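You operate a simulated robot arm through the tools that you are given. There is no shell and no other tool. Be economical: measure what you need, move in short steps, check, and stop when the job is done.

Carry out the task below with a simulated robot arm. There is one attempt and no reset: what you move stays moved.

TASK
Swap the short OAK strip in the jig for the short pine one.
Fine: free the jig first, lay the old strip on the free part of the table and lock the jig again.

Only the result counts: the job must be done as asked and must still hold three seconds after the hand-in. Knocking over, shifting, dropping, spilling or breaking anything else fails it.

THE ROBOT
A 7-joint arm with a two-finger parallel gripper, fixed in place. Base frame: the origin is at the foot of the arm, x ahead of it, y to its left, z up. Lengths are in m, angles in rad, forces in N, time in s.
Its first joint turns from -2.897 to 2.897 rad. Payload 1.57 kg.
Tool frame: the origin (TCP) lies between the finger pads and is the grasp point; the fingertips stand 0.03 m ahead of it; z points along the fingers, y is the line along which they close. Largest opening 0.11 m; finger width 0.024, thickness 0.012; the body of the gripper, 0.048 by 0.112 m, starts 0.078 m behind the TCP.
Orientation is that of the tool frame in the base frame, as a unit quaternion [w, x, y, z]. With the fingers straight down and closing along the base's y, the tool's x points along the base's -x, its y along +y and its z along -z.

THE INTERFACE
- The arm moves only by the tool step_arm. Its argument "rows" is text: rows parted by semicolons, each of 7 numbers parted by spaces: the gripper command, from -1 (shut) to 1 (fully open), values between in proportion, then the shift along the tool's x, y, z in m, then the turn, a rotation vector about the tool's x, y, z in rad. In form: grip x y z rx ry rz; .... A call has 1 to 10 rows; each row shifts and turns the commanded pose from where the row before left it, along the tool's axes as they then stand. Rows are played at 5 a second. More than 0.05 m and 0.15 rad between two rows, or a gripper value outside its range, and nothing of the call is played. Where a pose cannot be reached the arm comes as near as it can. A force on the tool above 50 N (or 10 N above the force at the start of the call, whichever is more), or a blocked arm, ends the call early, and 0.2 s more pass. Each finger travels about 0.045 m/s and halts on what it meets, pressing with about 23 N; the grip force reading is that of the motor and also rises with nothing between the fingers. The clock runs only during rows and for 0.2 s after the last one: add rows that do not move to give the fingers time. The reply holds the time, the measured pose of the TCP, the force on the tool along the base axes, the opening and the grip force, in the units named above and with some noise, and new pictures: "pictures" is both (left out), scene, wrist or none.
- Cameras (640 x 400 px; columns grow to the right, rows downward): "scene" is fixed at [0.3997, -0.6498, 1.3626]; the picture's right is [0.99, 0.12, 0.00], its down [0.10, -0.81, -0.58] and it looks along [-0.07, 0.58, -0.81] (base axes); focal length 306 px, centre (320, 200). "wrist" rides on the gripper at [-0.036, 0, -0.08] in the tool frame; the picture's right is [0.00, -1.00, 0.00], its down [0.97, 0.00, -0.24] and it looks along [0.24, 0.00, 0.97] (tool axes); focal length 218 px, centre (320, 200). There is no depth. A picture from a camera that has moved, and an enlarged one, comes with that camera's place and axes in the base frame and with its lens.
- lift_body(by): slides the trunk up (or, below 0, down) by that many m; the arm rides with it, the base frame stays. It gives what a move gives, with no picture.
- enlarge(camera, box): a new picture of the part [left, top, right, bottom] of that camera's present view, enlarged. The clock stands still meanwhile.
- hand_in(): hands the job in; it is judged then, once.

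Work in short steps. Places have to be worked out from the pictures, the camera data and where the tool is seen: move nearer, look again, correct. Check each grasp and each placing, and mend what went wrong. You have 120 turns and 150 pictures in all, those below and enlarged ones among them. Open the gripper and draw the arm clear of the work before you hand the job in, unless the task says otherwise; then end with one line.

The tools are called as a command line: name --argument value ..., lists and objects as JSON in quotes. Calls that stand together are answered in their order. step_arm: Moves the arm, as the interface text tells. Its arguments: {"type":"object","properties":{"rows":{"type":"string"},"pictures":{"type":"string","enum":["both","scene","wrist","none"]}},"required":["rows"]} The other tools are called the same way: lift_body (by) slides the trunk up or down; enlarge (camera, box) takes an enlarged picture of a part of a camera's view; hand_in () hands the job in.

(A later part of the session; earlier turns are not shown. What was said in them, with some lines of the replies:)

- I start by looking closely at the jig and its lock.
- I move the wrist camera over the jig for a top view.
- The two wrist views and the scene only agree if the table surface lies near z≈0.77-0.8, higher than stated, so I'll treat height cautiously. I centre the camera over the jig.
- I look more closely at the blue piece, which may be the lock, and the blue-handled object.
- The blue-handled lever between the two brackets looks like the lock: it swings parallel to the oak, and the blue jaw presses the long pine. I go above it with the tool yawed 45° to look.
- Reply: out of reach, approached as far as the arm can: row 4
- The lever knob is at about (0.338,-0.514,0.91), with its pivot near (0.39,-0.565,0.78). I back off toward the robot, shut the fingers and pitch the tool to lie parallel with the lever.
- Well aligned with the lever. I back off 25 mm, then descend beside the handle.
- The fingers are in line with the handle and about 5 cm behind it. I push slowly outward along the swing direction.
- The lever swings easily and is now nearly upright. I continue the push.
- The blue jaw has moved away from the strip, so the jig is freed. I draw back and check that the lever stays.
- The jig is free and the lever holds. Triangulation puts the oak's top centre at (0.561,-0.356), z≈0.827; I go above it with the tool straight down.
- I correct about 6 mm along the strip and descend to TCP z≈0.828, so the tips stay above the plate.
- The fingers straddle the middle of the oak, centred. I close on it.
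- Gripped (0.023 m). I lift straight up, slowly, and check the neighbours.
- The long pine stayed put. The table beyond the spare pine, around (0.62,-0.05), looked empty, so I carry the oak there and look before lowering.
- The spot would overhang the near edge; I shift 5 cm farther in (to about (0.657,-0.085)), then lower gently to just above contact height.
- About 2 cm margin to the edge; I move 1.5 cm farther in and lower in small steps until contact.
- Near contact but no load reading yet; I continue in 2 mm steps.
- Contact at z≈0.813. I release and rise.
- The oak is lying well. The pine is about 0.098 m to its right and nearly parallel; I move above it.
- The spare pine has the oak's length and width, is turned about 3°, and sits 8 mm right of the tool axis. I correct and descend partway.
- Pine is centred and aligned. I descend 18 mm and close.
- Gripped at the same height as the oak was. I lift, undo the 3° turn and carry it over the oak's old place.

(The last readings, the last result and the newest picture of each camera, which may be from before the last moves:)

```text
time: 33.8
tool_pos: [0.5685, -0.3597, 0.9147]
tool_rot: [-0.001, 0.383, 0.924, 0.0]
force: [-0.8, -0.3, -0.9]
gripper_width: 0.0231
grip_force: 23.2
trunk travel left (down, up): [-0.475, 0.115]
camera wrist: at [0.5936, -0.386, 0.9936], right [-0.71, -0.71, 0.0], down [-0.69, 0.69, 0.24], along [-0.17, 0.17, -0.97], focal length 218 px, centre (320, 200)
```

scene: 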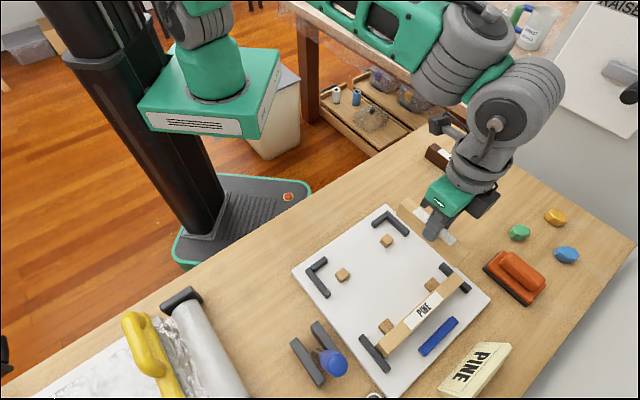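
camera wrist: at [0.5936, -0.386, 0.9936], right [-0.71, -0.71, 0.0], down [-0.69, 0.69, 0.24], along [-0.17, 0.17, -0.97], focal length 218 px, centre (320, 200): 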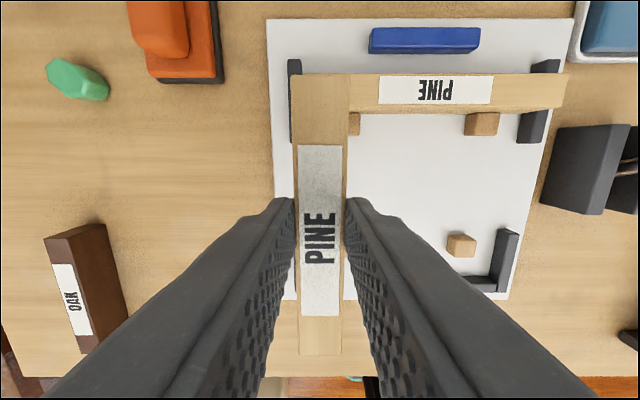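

I lower to about 25 mm above seating and inspect the alignment.

step_arm --rows "-1 0 0 0.03 0 0 0;-1 0 0 0.03 0 0 0;-1 0 0 0 0 0 0;-1 0 0 0 0 0 0" --pictures "wrist"

enlarge --camera "wrist" --box '[240, 40, 400, 140]'

enlarge --camera "scene" --box '[360, 190, 490, 320]'

```text
time: 34.8
tool_pos: [0.5675, -0.3598, 0.8526]
tool_rot: [0.0, 0.384, 0.923, -0.001]
force: [0.0, -0.5, -1.1]
gripper_width: 0.023
grip_force: 22.9
trunk travel left (down, up): [-0.475, 0.115]
camera wrist: at [0.5922, -0.3856, 0.9314], right [-0.71, -0.71, 0.0], down [-0.69, 0.69, 0.24], along [-0.17, 0.17, -0.97], focal length 218 px, centre (320, 200)
```

wrist: 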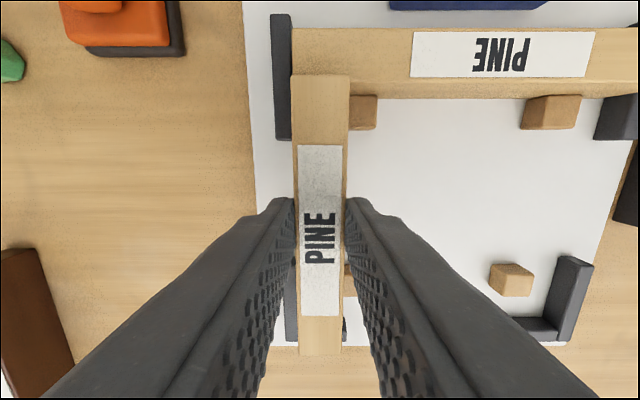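

```text
4.00 times, centred on (320, 90) of wrist
camera zoom: at [0.5922, -0.3856, 0.9314], right [-0.71, -0.71, 0.0], down [-0.69, 0.69, 0.24], along [-0.17, 0.17, -0.97], focal length 873 px, centre (320, 640)
```

zoom: 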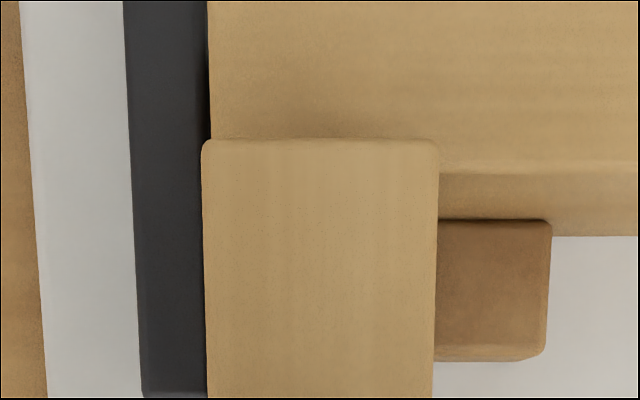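

```text
3.08 times, centred on (425, 255) of scene
camera zoom: at [0.3997, -0.6498, 1.3626], right [0.99, 0.12, 0.0], down [0.1, -0.81, -0.58], along [-0.07, 0.58, -0.81], focal length 942 px, centre (-3, 31)
```

zoom: 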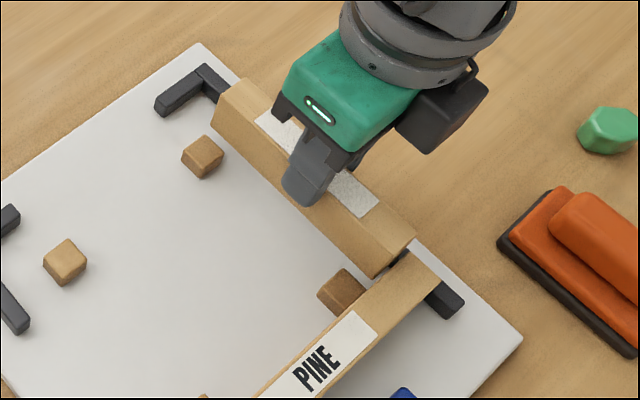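

The pine looks aligned with the slot (few-mm gaps each side, short of the long pine). I lower in small steps.

step_arm --rows "-1 0.0004 0.0006 0.006 0 0 0;-1 0 0 0.006 0 0 0;-1 0 0 0.005 0 0 0;-1 0 0 0.003 0 0 0;-1 0 0 0 0 0 0" --pictures "wrist"

enlarge --camera "scene" --box '[360, 190, 490, 320]'

```text
time: 36.0
tool_pos: [0.5658, -0.3581, 0.834]
tool_rot: [0.0, 0.384, 0.923, 0.0]
force: [-1.2, -0.1, -0.8]
gripper_width: 0.0232
grip_force: 22.7
trunk travel left (down, up): [-0.475, 0.115]
camera wrist: at [0.5918, -0.3849, 0.9125], right [-0.71, -0.71, 0.0], down [-0.69, 0.69, 0.24], along [-0.17, 0.17, -0.97], focal length 218 px, centre (320, 200)
```

wrist: 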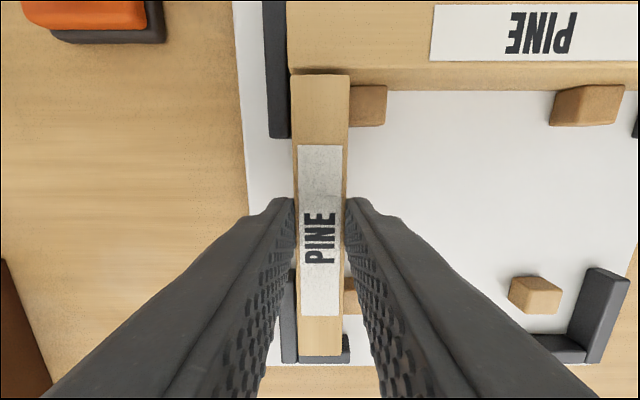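

```text
3.08 times, centred on (425, 255) of scene
camera zoom: at [0.3997, -0.6498, 1.3626], right [0.99, 0.12, 0.0], down [0.1, -0.81, -0.58], along [-0.07, 0.58, -0.81], focal length 942 px, centre (-3, 31)
```

zoom: 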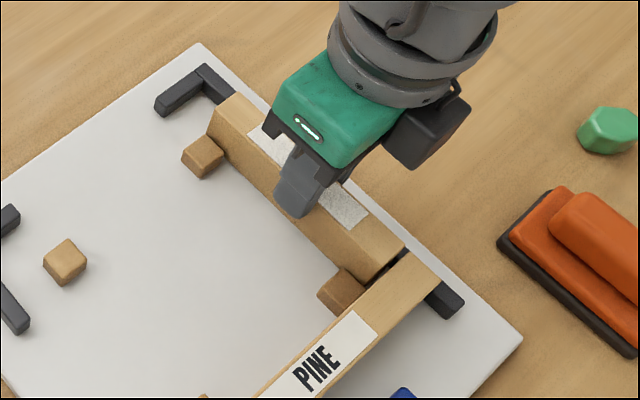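

Already nested between the stops without force. I lower the last few mm.

step_arm --rows "-1 0 0 0.002 0 0 0;-1 0 0 0.002 0 0 0;-1 0 0 0.0015 0 0 0;-1 0 0 0 0 0 0" --pictures "none"

```text
time: 37.0
tool_pos: [0.5649, -0.3592, 0.8295]
tool_rot: [0.0, 0.383, 0.924, 0.001]
force: [0.5, -0.3, -0.9]
gripper_width: 0.023
grip_force: 22.8
trunk travel left (down, up): [-0.475, 0.115]
```

step_arm --rows "-1 0 0 0.0015 0 0 0;-1 0 0 0.0015 0 0 0;-1 0 0 0 0 0 0" --pictures "both"

enlarge --camera "wrist" --box '[240, 40, 400, 140]'

```text
time: 37.8
tool_pos: [0.567, -0.3586, 0.8278]
tool_rot: [0.002, 0.383, 0.924, 0.0]
force: [-3.2, -1.5, 18.2]
gripper_width: 0.0235
grip_force: 22.8
trunk travel left (down, up): [-0.475, 0.115]
camera wrist: at [0.5915, -0.3848, 0.9072], right [-0.71, -0.71, 0.0], down [-0.69, 0.69, 0.23], along [-0.16, 0.17, -0.97], focal length 218 px, centre (320, 200)
```

scene: 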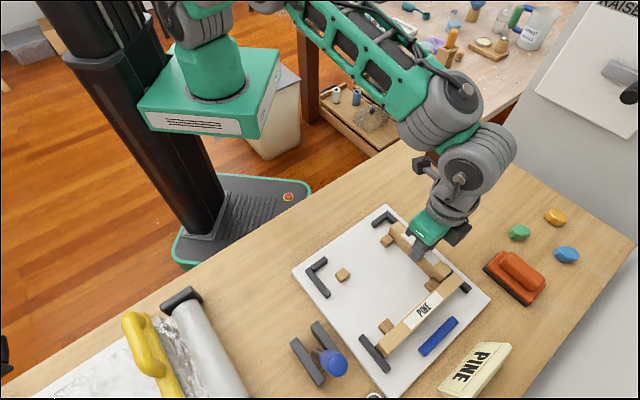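
wrist: 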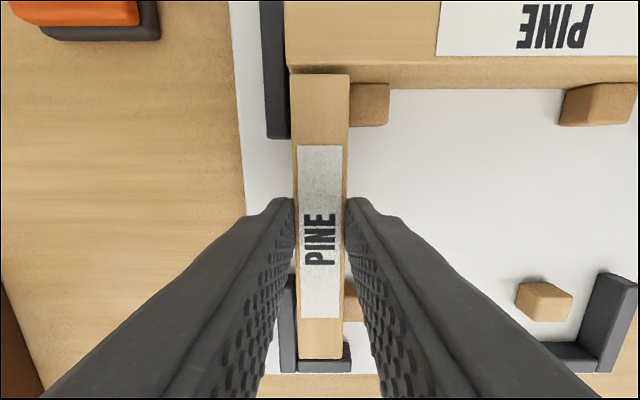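

```text
4.00 times, centred on (320, 90) of wrist
camera zoom: at [0.5915, -0.3848, 0.9072], right [-0.71, -0.71, 0.0], down [-0.69, 0.69, 0.23], along [-0.16, 0.17, -0.97], focal length 873 px, centre (320, 640)
```

zoom: 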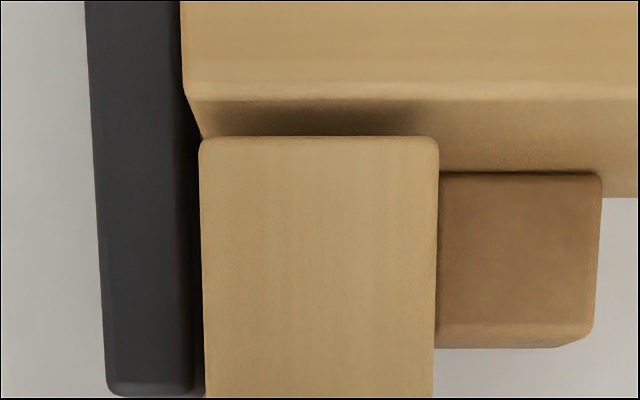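

Seated on the plate (18 N reaction), against the L stop exactly as the oak was. I ease off, open and rise.

step_arm --rows "-1 0 0 -0.0015 0 0 0;-0.3 0 0 0 0 0 0;-0.1 0 0 0 0 0 0;-0.1 0 0 0 0 0 0;-0.1 0 0 0 0 0 0;-0.1 0 0 -0.03 0 0 0;-0.1 0 0 -0.04 0 0 0;-0.1 0 0 -0.04 0 0 0;-0.1 0 0 0 0 0 0" --pictures "both"

enlarge --camera "wrist" --box '[240, 40, 520, 300]'

enlarge --camera "scene" --box '[270, 190, 500, 400]'

```text
time: 39.8
tool_pos: [0.5693, -0.3579, 0.9382]
tool_rot: [0.001, 0.384, 0.923, 0.0]
force: [-0.1, -0.2, 0.8]
gripper_width: 0.0495
grip_force: 0.1
trunk travel left (down, up): [-0.475, 0.115]
camera wrist: at [0.5945, -0.3839, 1.0177], right [-0.71, -0.71, 0.0], down [-0.69, 0.69, 0.24], along [-0.17, 0.17, -0.97], focal length 218 px, centre (320, 200)
```

scene: 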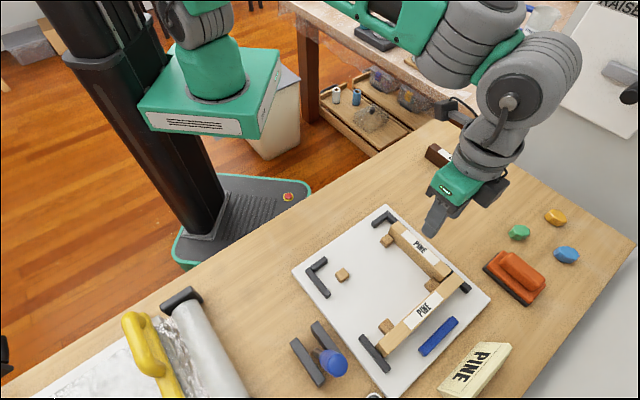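
wrist: 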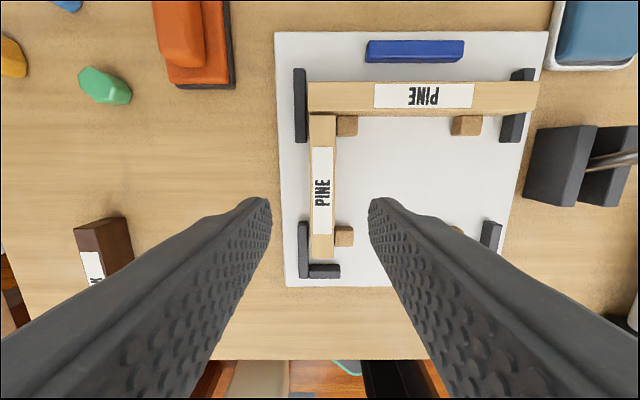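

```text
1.54 times, centred on (380, 170) of wrist
camera zoom: at [0.5945, -0.3839, 1.0177], right [-0.71, -0.71, 0.0], down [-0.69, 0.69, 0.24], along [-0.17, 0.17, -0.97], focal length 336 px, centre (228, 246)
```

zoom: 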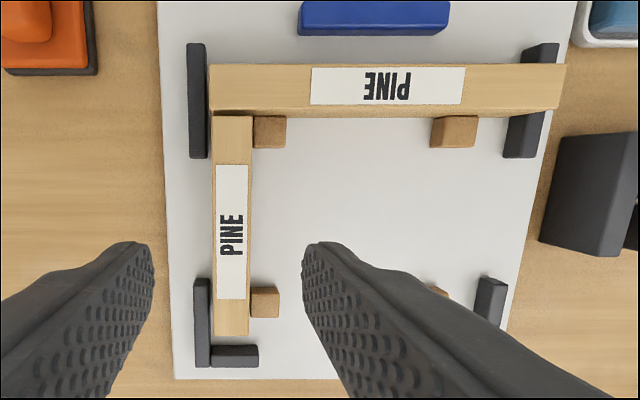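

```text
1.90 times, centred on (385, 295) of scene
camera zoom: at [0.3997, -0.6498, 1.3626], right [0.99, 0.12, 0.0], down [0.1, -0.81, -0.58], along [-0.07, 0.58, -0.81], focal length 583 px, centre (196, 19)
```

zoom: 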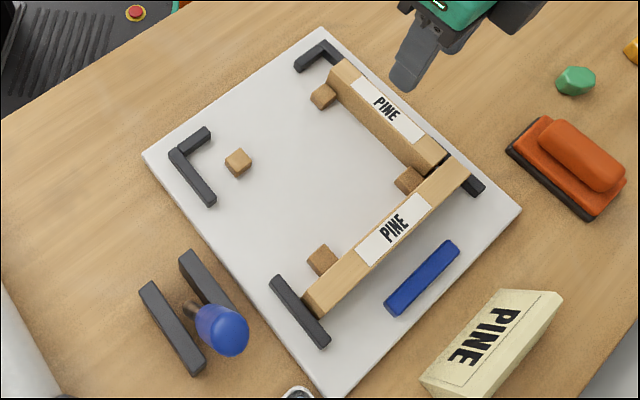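

Pine sits in the slot; I check the small gap at the long strip more closely.

enlarge --camera "scene" --box '[415, 245, 475, 305]'

enlarge --camera "wrist" --box '[280, 70, 370, 290]'

```text
6.67 times, centred on (445, 275) of scene
camera zoom: at [0.3997, -0.6498, 1.3626], right [0.99, 0.12, 0.0], down [0.1, -0.81, -0.58], along [-0.07, 0.58, -0.81], focal length 2040 px, centre (-513, -300)
```

zoom: 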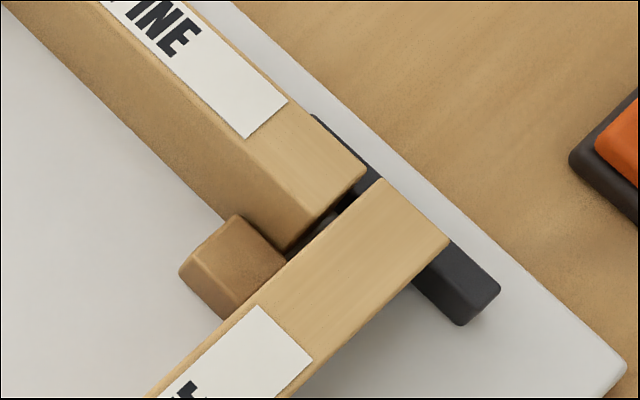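

```text
1.82 times, centred on (325, 180) of wrist
camera zoom: at [0.5945, -0.3839, 1.0177], right [-0.71, -0.71, 0.0], down [-0.69, 0.69, 0.24], along [-0.17, 0.17, -0.97], focal length 397 px, centre (311, 236)
```

zoom: 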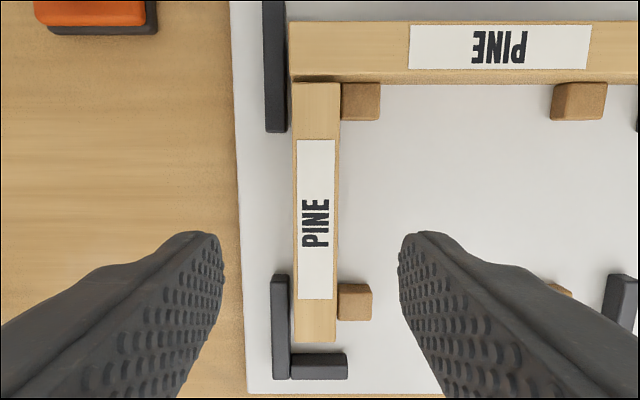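

There's a gap of about 3-4 mm between the short pine and the long strip, where the oak butted. I regrasp and slide it 2.5 mm toward the long strip.

step_arm --rows "-0.1 0 0 0.04 0 0 0;-0.1 0 0 0.04 0 0 0;-0.1 0 0 0.028 0 0 0;-1 0 0 0 0 0 0;-1 0 0 0 0 0 0;-1 0 0 0 0 0 0;-1 0 0 0 0 0 0;-1 -0.0013 0 -0.0005 0 0 0;-1 -0.0013 0 0 0 0 0;-1 0 0 0 0 0 0" --pictures "wrist"

enlarge --camera "wrist" --box '[240, 40, 400, 140]'

enlarge --camera "scene" --box '[415, 245, 475, 305]'

```text
time: 42.0
tool_pos: [0.5698, -0.3625, 0.8324]
tool_rot: [0.0, 0.383, 0.924, 0.0]
force: [0.3, 0.9, 1.9]
gripper_width: 0.0234
grip_force: 23.1
trunk travel left (down, up): [-0.475, 0.115]
camera wrist: at [0.595, -0.3877, 0.9113], right [-0.71, -0.71, 0.0], down [-0.69, 0.69, 0.24], along [-0.17, 0.17, -0.97], focal length 218 px, centre (320, 200)
```

wrist: 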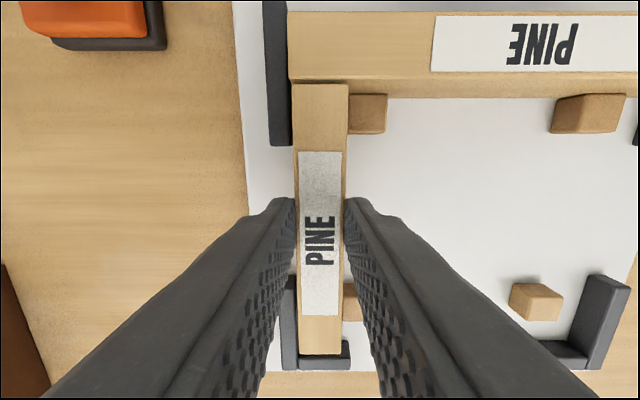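

```text
4.00 times, centred on (320, 90) of wrist
camera zoom: at [0.595, -0.3877, 0.9113], right [-0.71, -0.71, 0.0], down [-0.69, 0.69, 0.24], along [-0.17, 0.17, -0.97], focal length 873 px, centre (320, 640)
```

zoom: 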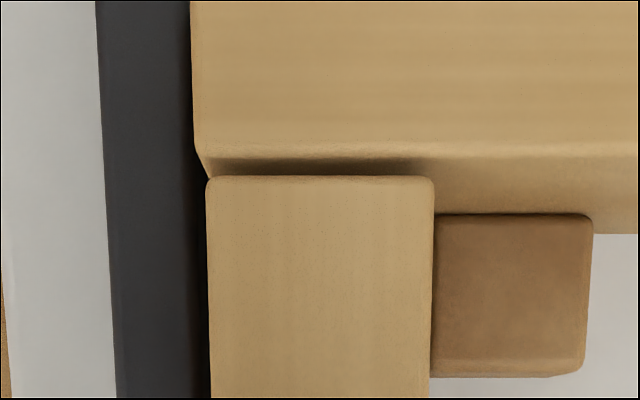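

```text
6.67 times, centred on (445, 275) of scene
camera zoom: at [0.3997, -0.6498, 1.3626], right [0.99, 0.12, 0.0], down [0.1, -0.81, -0.58], along [-0.07, 0.58, -0.81], focal length 2040 px, centre (-513, -300)
```

zoom: 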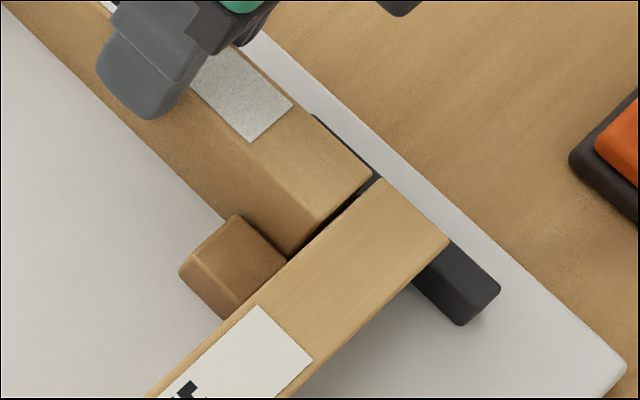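

The gap is now about 1 mm. I release and rise.

step_arm --rows "-1 0 0 0.0005 0 0 0;-0.3 0 0 0 0 0 0;0 0 0 0 0 0 0;0 0 0 0 0 0 0;0 0 0 0 0 0 0;0 0 0 -0.03 0 0 0;0 0 0 -0.04 0 0 0;0 0 0 -0.04 0 0 0;0 0 0 -0.04 0 0 0;0 0 0 0 0 0 0" --pictures "both"

enlarge --camera "wrist" --box '[250, 60, 450, 280]'

```text
time: 44.2
tool_pos: [0.5687, -0.3612, 0.9844]
tool_rot: [0.0, 0.384, 0.924, 0.0]
force: [0.3, -0.2, 0.3]
gripper_width: 0.0547
grip_force: 0.0
trunk travel left (down, up): [-0.475, 0.115]
camera wrist: at [0.5935, -0.3881, 1.0629], right [-0.71, -0.71, 0.0], down [-0.69, 0.69, 0.24], along [-0.17, 0.17, -0.97], focal length 218 px, centre (320, 200)
```

scene: 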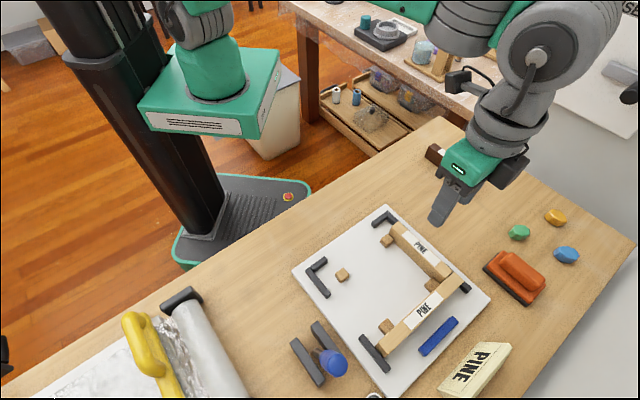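
wrist: 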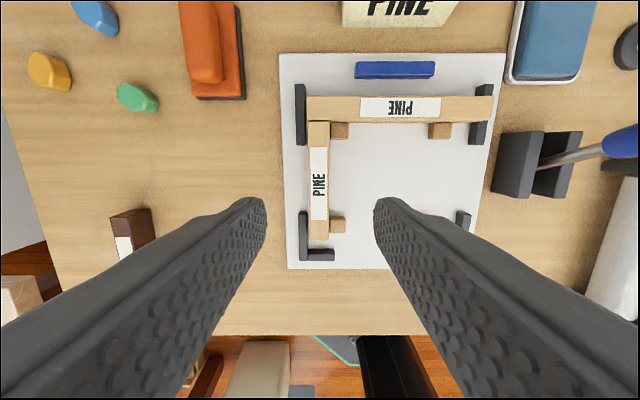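

```text
1.82 times, centred on (350, 170) of wrist
camera zoom: at [0.5935, -0.3881, 1.0629], right [-0.71, -0.71, 0.0], down [-0.69, 0.69, 0.24], along [-0.17, 0.17, -0.97], focal length 397 px, centre (266, 254)
```

zoom: 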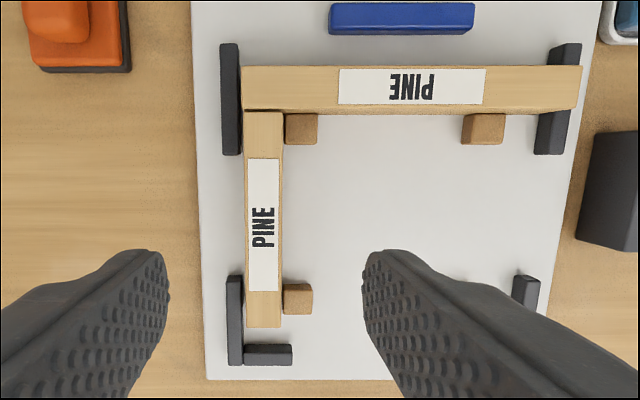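

Now the locking: the lever's knob is at about (0.411,-0.588,0.92). I move above it, fingers open, pitched forward 0.4 rad, and look.

step_arm --rows "0.2 0 -0.0453 -0.015 0 0 0;0.2 0 -0.0453 0 0 0 0;0.2 0 -0.0453 0 0 0 0;0.2 0 -0.0453 0 0 0 0;0.2 0 -0.0453 0 0 0 0;0.2 0 -0.0453 0 0 0 0;0.2 0 0 0 0 -0.133 0;0.2 0 0 0 0 -0.133 0;0.2 0 0 0 0 -0.133 0;0.2 0 0 0 0 0 0" --pictures "both"

```text
time: 46.4
tool_pos: [0.3766, -0.5541, 0.9953]
tool_rot: [0.184, 0.375, 0.905, -0.076]
force: [0.5, 0.2, 0.0]
gripper_width: 0.0659
grip_force: 0.0
trunk travel left (down, up): [-0.475, 0.115]
camera wrist: at [0.3772, -0.5547, 1.0828], right [-0.71, -0.71, 0.0], down [-0.7, 0.7, -0.16], along [0.11, -0.11, -0.99], focal length 218 px, centre (320, 200)
```

scene: 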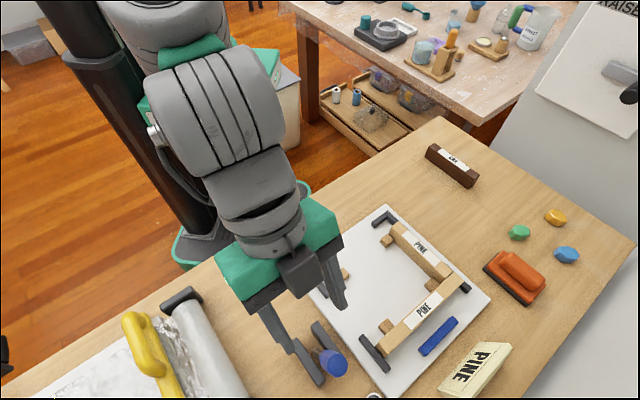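
wrist: 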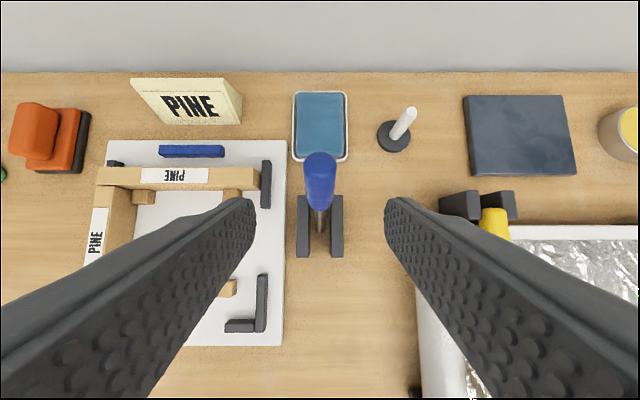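

Lever is centred between the fingers. I advance 0.11 m along the tool axis to straddle the handle.

step_arm --rows "0.2 0 0 0.04 0 0 0;0.2 0 0 0.04 0 0 0;0.2 -0.0017 0 0.03 0 0 0;0.2 0 0 0 0 0 0" --pictures "both"

enlarge --camera "scene" --box '[240, 270, 400, 400]'

```text
time: 47.4
tool_pos: [0.4091, -0.5852, 0.8932]
tool_rot: [0.184, 0.374, 0.906, -0.076]
force: [0.3, -0.5, -0.6]
gripper_width: 0.066
grip_force: 0.0
trunk travel left (down, up): [-0.475, 0.115]
camera wrist: at [0.4103, -0.5865, 0.9814], right [-0.71, -0.71, 0.0], down [-0.7, 0.7, -0.16], along [0.11, -0.11, -0.99], focal length 218 px, centre (320, 200)
```

scene: 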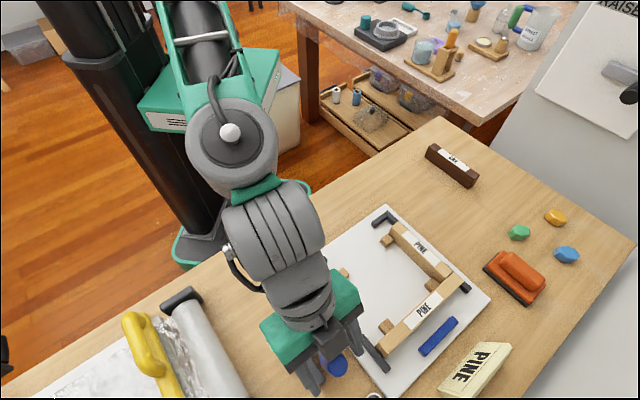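
wrist: 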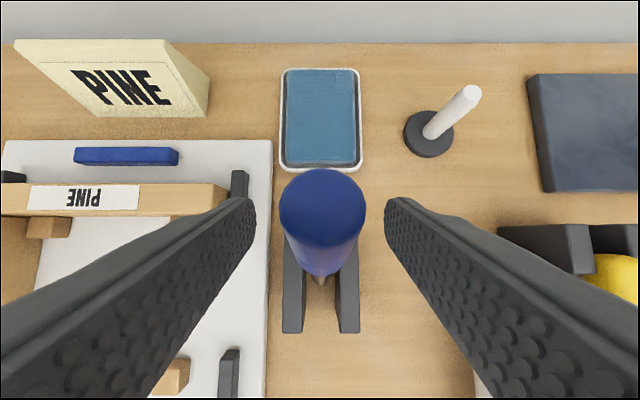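

```text
3.08 times, centred on (320, 335) of scene
camera zoom: at [0.3997, -0.6498, 1.3626], right [0.99, 0.12, 0.0], down [0.1, -0.81, -0.58], along [-0.07, 0.58, -0.81], focal length 942 px, centre (320, -215)
```

zoom: 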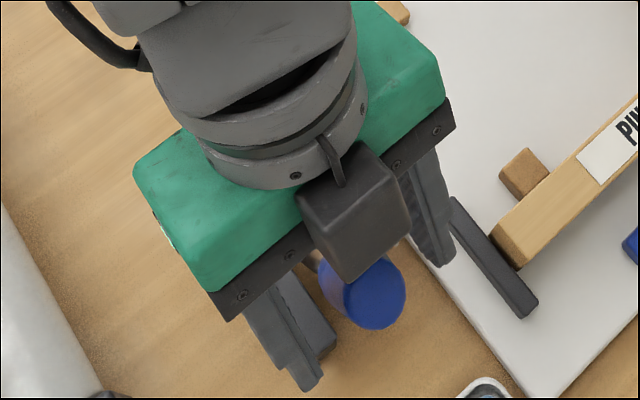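

The handle is between the fingers at pad height. I close gently on it.

step_arm --rows "-1 0 0 0 0 0 0;-1 0 0 0 0 0 0;-1 0 0 0 0 0 0;-1 0 0 0 0 0 0;-1 0 0 0 0 0 0" --pictures "wrist"

```text
time: 48.6
tool_pos: [0.4077, -0.5853, 0.894]
tool_rot: [0.183, 0.376, 0.905, -0.076]
force: [-2.2, -3.2, -1.0]
gripper_width: 0.0271
grip_force: 37.5
trunk travel left (down, up): [-0.475, 0.115]
camera wrist: at [0.4094, -0.5868, 0.9816], right [-0.71, -0.71, 0.0], down [-0.7, 0.7, -0.16], along [0.11, -0.11, -0.99], focal length 218 px, centre (320, 200)
```

wrist: 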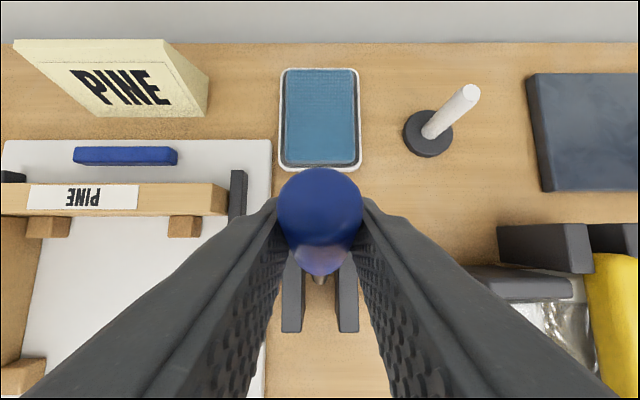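

Gripped at 0.027 m. I pull the handle back along its arc to upright.

step_arm --rows "-1 0.0073 0 -0.0074 0 0 0;-1 0.0077 0 -0.0065 0 0 0;-1 0.0081 0 -0.0056 0 0 0;-1 0.0085 0 -0.0047 0 0 0;-1 0.0086 0 -0.0042 0 0 0;-1 0 0 0 0 0 0" --pictures "both"

```text
time: 50.0
tool_pos: [0.374, -0.551, 0.9048]
tool_rot: [0.183, 0.376, 0.905, -0.076]
force: [6.2, -9.3, 0.4]
gripper_width: 0.0271
grip_force: 37.7
trunk travel left (down, up): [-0.475, 0.115]
camera wrist: at [0.3751, -0.5525, 0.991], right [-0.71, -0.71, 0.0], down [-0.7, 0.7, -0.16], along [0.11, -0.11, -0.99], focal length 218 px, centre (320, 200)
```

scene: 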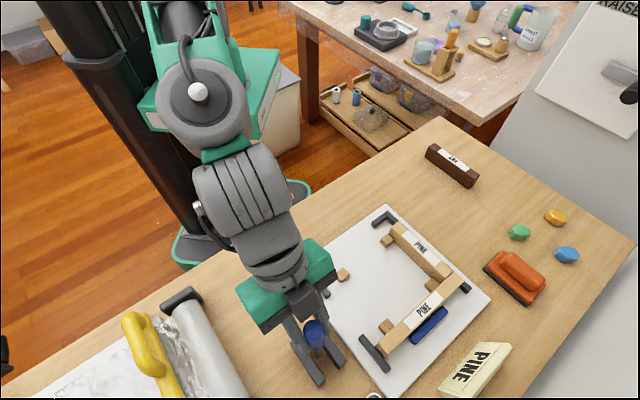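
wrist: 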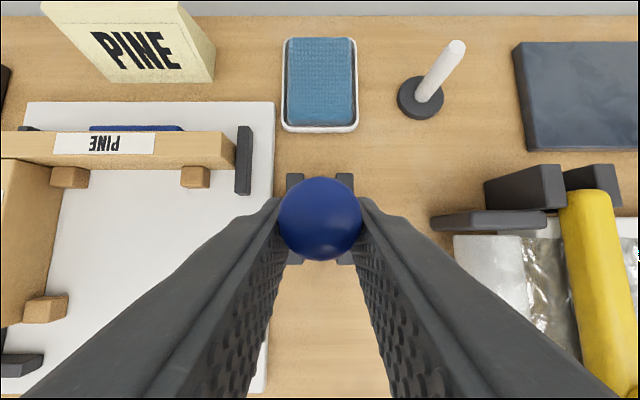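

The jaw is nearly against the strip. I continue the arc to the locked side.

step_arm --rows "-1 0.0090 0 -0.0033 0 0 0;-1 0.0092 0 -0.0028 0 0 0;-1 0.0096 0 -0.0019 0 0 0;-1 0.0100 0 -0.0010 0 0 0;-1 0 0 0 0 0 0" --pictures "both"

```text
time: 51.2
tool_pos: [0.3471, -0.5226, 0.8967]
tool_rot: [0.184, 0.375, 0.905, -0.076]
force: [8.4, -4.1, 5.0]
gripper_width: 0.027
grip_force: 38.2
trunk travel left (down, up): [-0.475, 0.115]
camera wrist: at [0.3484, -0.5258, 0.9834], right [-0.71, -0.71, 0.0], down [-0.7, 0.7, -0.16], along [0.11, -0.11, -0.99], focal length 218 px, centre (320, 200)
```

scene: 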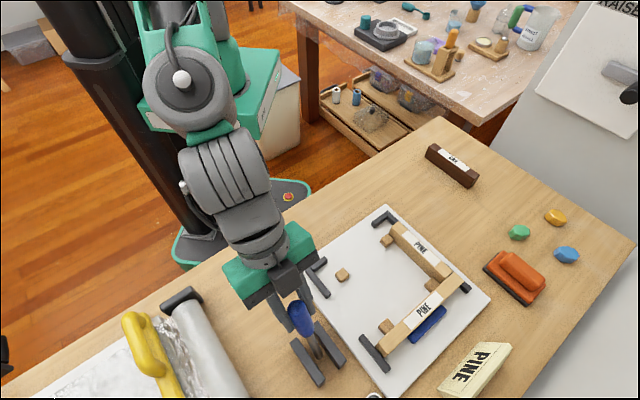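
wrist: 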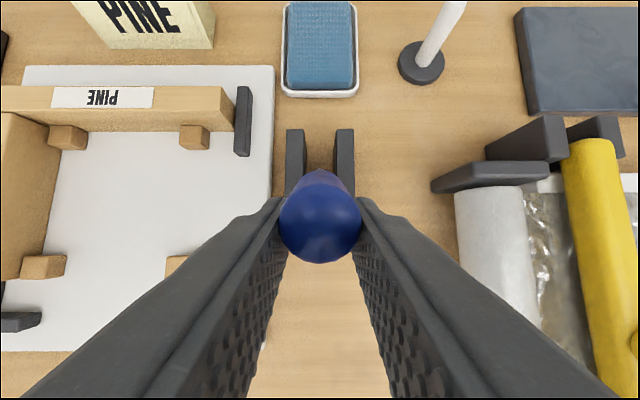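

Close to the original locked lean; I pull a bit more to reach the end stop.

step_arm --rows "-1 0.0078 0 0.0005 0 0 0;-1 0.0078 0 0.0008 0 0 0;-1 0 0 0 0 0 0" --pictures "both"

enlarge --camera "scene" --box '[270, 200, 500, 400]'

```text
time: 52.0
tool_pos: [0.335, -0.5117, 0.8904]
tool_rot: [0.183, 0.375, 0.906, -0.074]
force: [5.0, 0.7, 0.1]
gripper_width: 0.0265
grip_force: 37.3
trunk travel left (down, up): [-0.475, 0.115]
camera wrist: at [0.3372, -0.5147, 0.9763], right [-0.71, -0.71, 0.0], down [-0.7, 0.7, -0.15], along [0.11, -0.11, -0.99], focal length 218 px, centre (320, 200)
```

scene: 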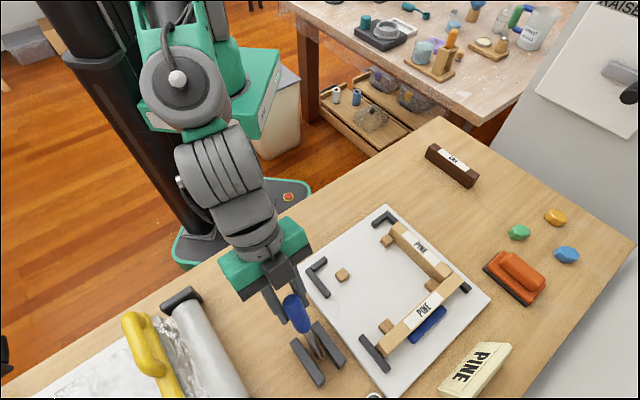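
wrist: 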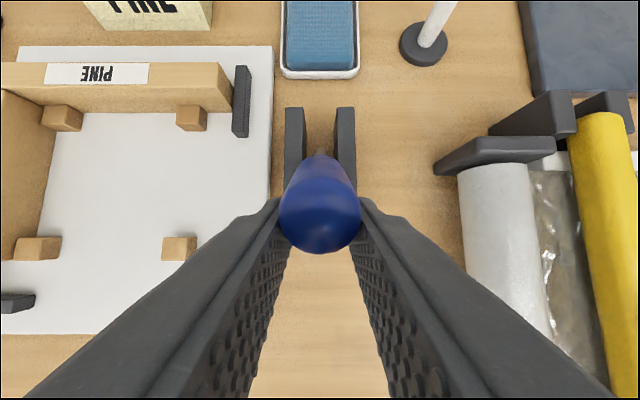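

```text
2.00 times, centred on (385, 300) of scene
camera zoom: at [0.3997, -0.6498, 1.3626], right [0.99, 0.12, 0.0], down [0.1, -0.81, -0.58], along [-0.07, 0.58, -0.81], focal length 612 px, centre (190, 0)
```

zoom: 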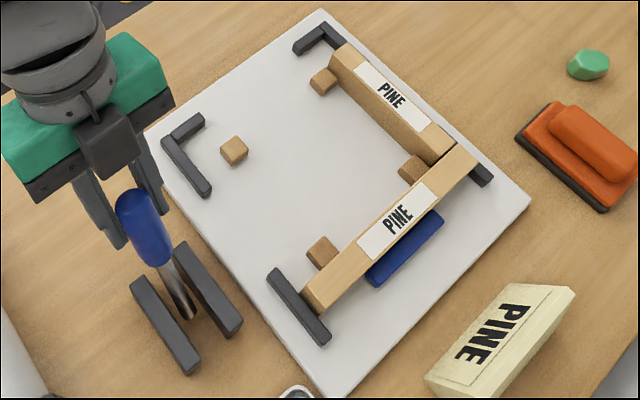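

The lever is nearly at its original lean (knob was slightly farther back). I pull a little more, feeling for the stop.

step_arm --rows "-1 0.0070 0 0.001 0 0 0;-1 0.0060 0 0.001 0 0 0;-1 0 0 0 0 0 0" --pictures "scene"

```text
time: 52.8
tool_pos: [0.3268, -0.5046, 0.8843]
tool_rot: [0.183, 0.376, 0.905, -0.076]
force: [0.5, 0.3, 0.3]
gripper_width: 0.0
grip_force: 20.8
trunk travel left (down, up): [-0.475, 0.115]
```

scene: 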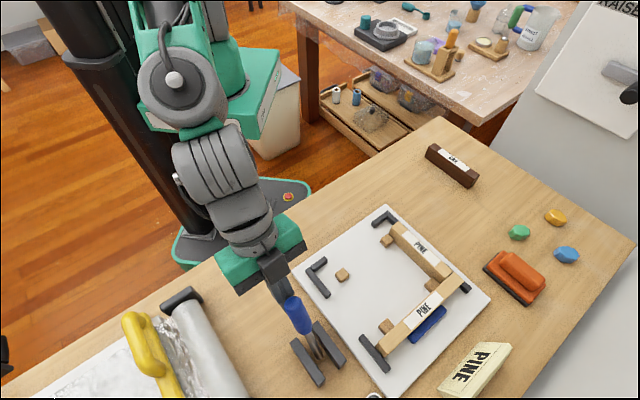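

The fingers slipped off the handle, likely at the stop. I back off upward and compare the lever with its original position.

step_arm --rows "-1 0.0264 0 -0.0144 0 0 0;-1 0.0264 0 -0.0144 0 0 0;-1 -0.0156 0 -0.0368 0 0 0;-1 -0.0156 0 -0.0368 0 0 0;-1 -0.0156 0 -0.0368 0 0 0;-1 0 0 0 0 0 0" --pictures "both"

enlarge --camera "scene" --box '[200, 220, 360, 400]'

enlarge --camera "scene" --box '[370, 220, 490, 370]'

```text
time: 54.2
tool_pos: [0.289, -0.463, 1.0106]
tool_rot: [0.184, 0.376, 0.905, -0.076]
force: [-0.4, -0.3, -1.4]
gripper_width: 0.0001
grip_force: 20.6
trunk travel left (down, up): [-0.475, 0.115]
camera wrist: at [0.2901, -0.4652, 1.0975], right [-0.71, -0.71, 0.0], down [-0.7, 0.7, -0.16], along [0.11, -0.11, -0.99], focal length 218 px, centre (320, 200)
```

scene: 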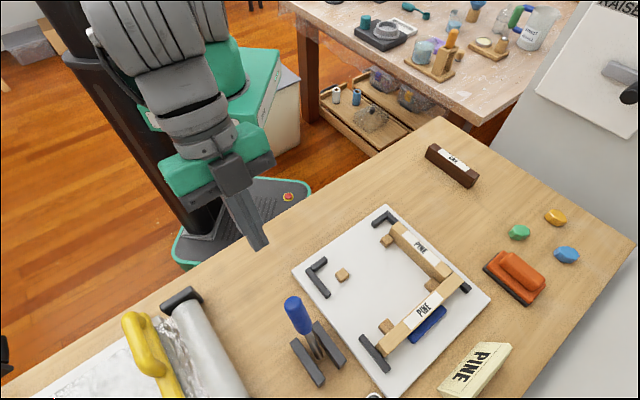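
wrist: 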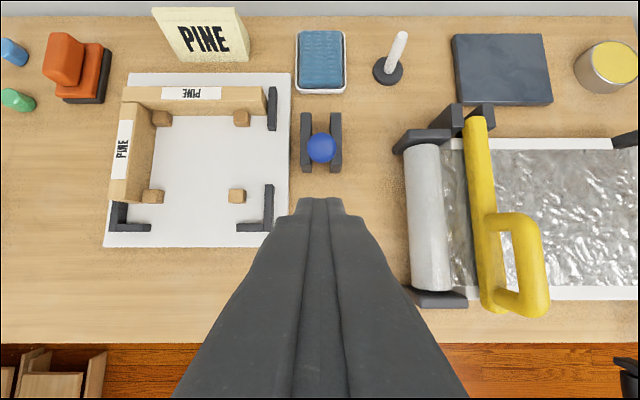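

```text
2.22 times, centred on (280, 310) of scene
camera zoom: at [0.3997, -0.6498, 1.3626], right [0.99, 0.12, 0.0], down [0.1, -0.81, -0.58], along [-0.07, 0.58, -0.81], focal length 680 px, centre (409, -44)
```

zoom: 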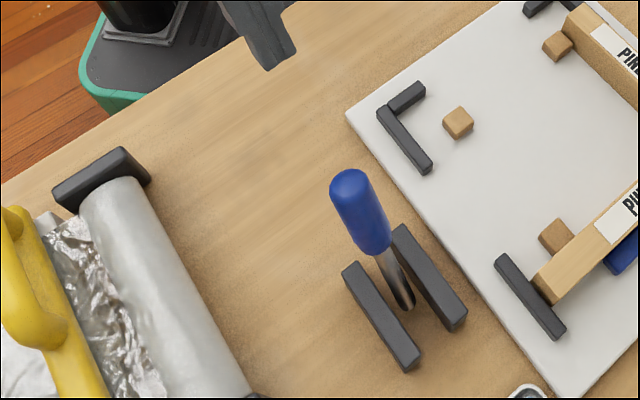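

```text
2.67 times, centred on (430, 295) of scene
camera zoom: at [0.3997, -0.6498, 1.3626], right [0.99, 0.12, 0.0], down [0.1, -0.81, -0.58], along [-0.07, 0.58, -0.81], focal length 816 px, centre (27, -53)
```

zoom: 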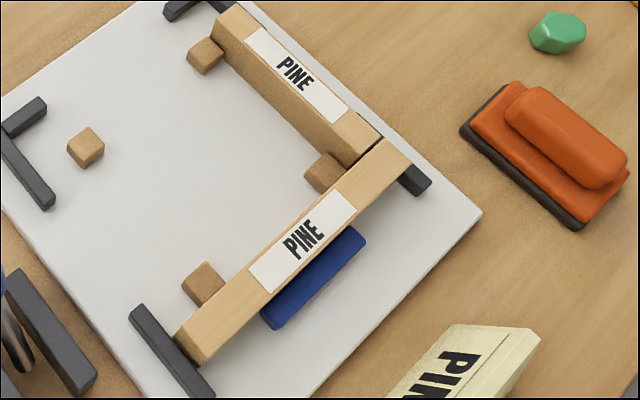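

The jaw is back against the strip exactly as at the start, but the lever is a few degrees short of its original lean. I regrip lower on the handle, the tool parallel to it, to finish the throw.

step_arm --rows "0.2 -0.0318 -0.001 0 0 0 0;0.2 0 0 0 0 0 0;0.2 0 0 0 0 0 0;0.2 0 0 0.03 0 0 0;0.2 0 0 0.045 0 0 0;0.2 0 0 0.045 0 0 0;0.2 0 0 0.042 0 0 0;0.2 0 0 0 0 0 0" --pictures "both"

```text
time: 56.0
tool_pos: [0.3526, -0.5298, 0.8722]
tool_rot: [0.184, 0.376, 0.905, -0.076]
force: [-0.9, -0.9, -1.1]
gripper_width: 0.0659
grip_force: 0.1
trunk travel left (down, up): [-0.475, 0.115]
camera wrist: at [0.3532, -0.5312, 0.9592], right [-0.71, -0.71, 0.0], down [-0.7, 0.7, -0.16], along [0.11, -0.11, -0.99], focal length 218 px, centre (320, 200)
```

scene: 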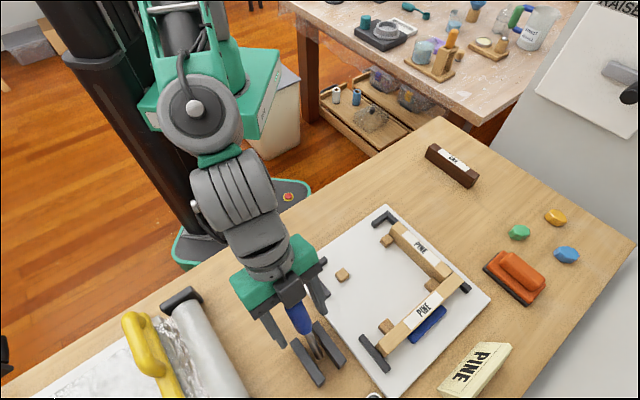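
wrist: 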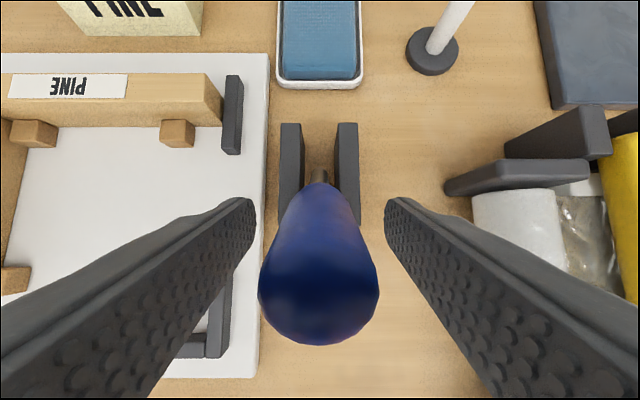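

The handle lies well within the pads. I close, then pull back about 15 mm.

step_arm --rows "-1 0 0 0 0 0 0;-1 0 0 0 0 0 0;-1 0 0 0 0 0 0;-1 0 0 0 0 0 0;-1 0.005 0 -0.001 0 0 0;-1 0.005 0 0 0 0 0;-1 0.004 0 0 0 0 0;-1 0 0 0 0 0 0" --pictures "both"

```text
time: 57.8
tool_pos: [0.3425, -0.5186, 0.8684]
tool_rot: [0.182, 0.375, 0.906, -0.076]
force: [10.0, -6.1, 3.4]
gripper_width: 0.0274
grip_force: 38.3
trunk travel left (down, up): [-0.475, 0.115]
camera wrist: at [0.3441, -0.5214, 0.9554], right [-0.71, -0.71, 0.0], down [-0.7, 0.7, -0.16], along [0.11, -0.11, -0.99], focal length 218 px, centre (320, 200)
```

scene: 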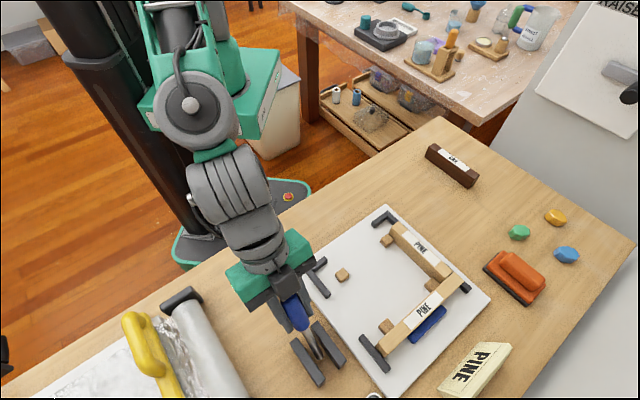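
wrist: 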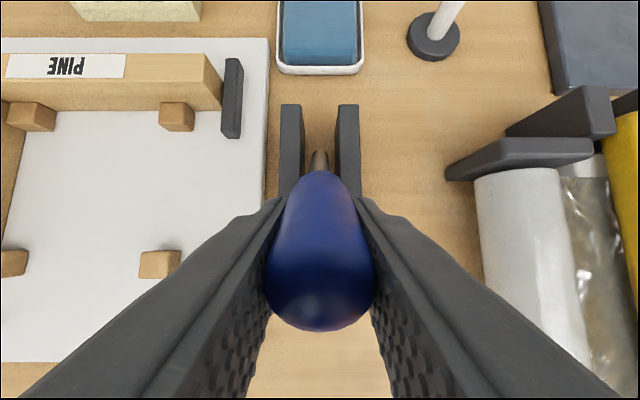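

It's following, with about 12 N. I pull further to the stop.

step_arm --rows "-1 0.004 0 0.0005 0 0 0;-1 0.004 0 0.0005 0 0 0;-1 0 0 0 0 0 0" --pictures "wrist"

```text
time: 58.6
tool_pos: [0.3357, -0.5133, 0.8659]
tool_rot: [0.182, 0.375, 0.906, -0.075]
force: [10.2, 1.5, 8.1]
gripper_width: 0.0272
grip_force: 37.8
trunk travel left (down, up): [-0.475, 0.115]
camera wrist: at [0.3385, -0.516, 0.9504], right [-0.71, -0.71, 0.0], down [-0.7, 0.7, -0.15], along [0.11, -0.11, -0.99], focal length 218 px, centre (320, 200)
```

wrist: 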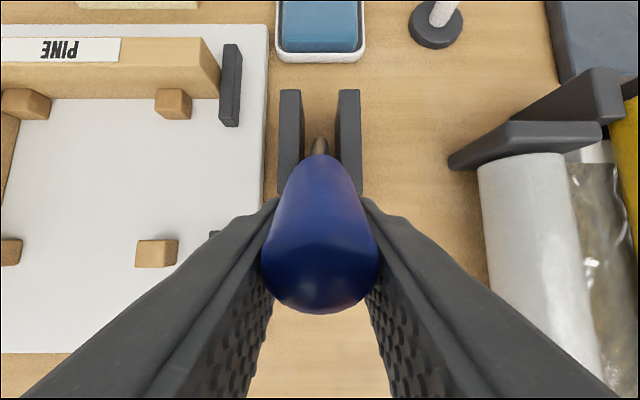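

I release and compare the lever with the starting picture.

step_arm --rows "0.2 0 0 0 0 0 0;0.2 0 0 0 0 0 0;0.2 0 0 0 0 0 0;0.2 0 0 0 0 0 0;0.2 0 0 -0.05 0 0 0;0.2 0 0 -0.05 0 0 0;0.2 0.03 0 -0.03 0 0 0;0.2 0.03 0 -0.03 0 0 0;0.2 0 0 0 0 0 0" --pictures "scene"

enlarge --camera "scene" --box '[200, 220, 360, 400]'

```text
time: 60.6
tool_pos: [0.2541, -0.4311, 0.9869]
tool_rot: [0.184, 0.376, 0.905, -0.076]
force: [-0.1, -1.1, -0.1]
gripper_width: 0.0659
grip_force: 0.0
trunk travel left (down, up): [-0.475, 0.115]
```

scene: 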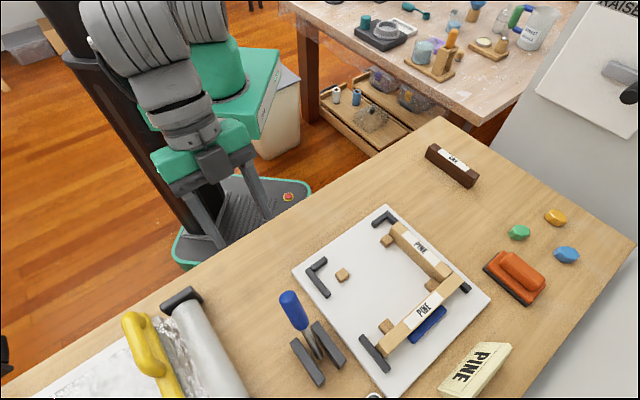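

```text
2.22 times, centred on (280, 310) of scene
camera zoom: at [0.3997, -0.6498, 1.3626], right [0.99, 0.12, 0.0], down [0.1, -0.81, -0.58], along [-0.07, 0.58, -0.81], focal length 680 px, centre (409, -44)
```

zoom: 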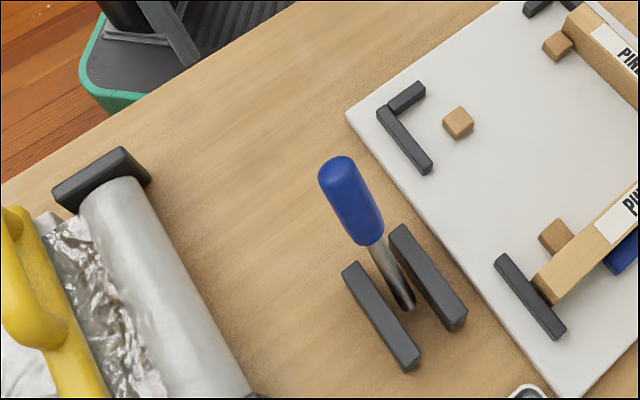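

The lever is now identical to its starting (locked) position. A last check of the jig and the oak.

enlarge --camera "scene" --box '[360, 130, 500, 360]'

```text
1.74 times, centred on (430, 245) of scene
camera zoom: at [0.3997, -0.6498, 1.3626], right [0.99, 0.12, 0.0], down [0.1, -0.81, -0.58], along [-0.07, 0.58, -0.81], focal length 532 px, centre (129, 122)
```

zoom: 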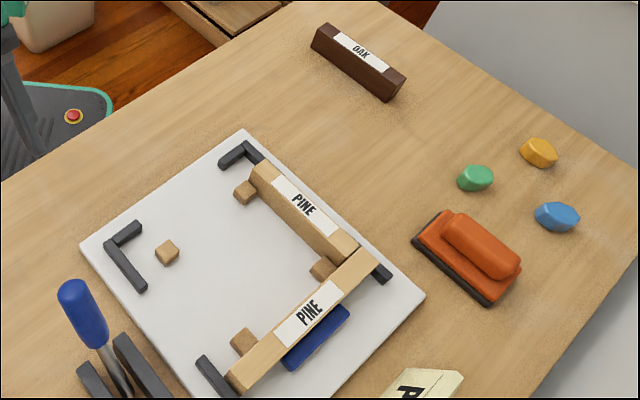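

Everything is in place, the gripper is open and the arm is clear, so I hand in.

hand_in

```text
The job is handed in.
```

The short pine strip is in the jig in place of the oak, the oak lies on the free part of the table, and the jig is locked again with the lever back where it started.
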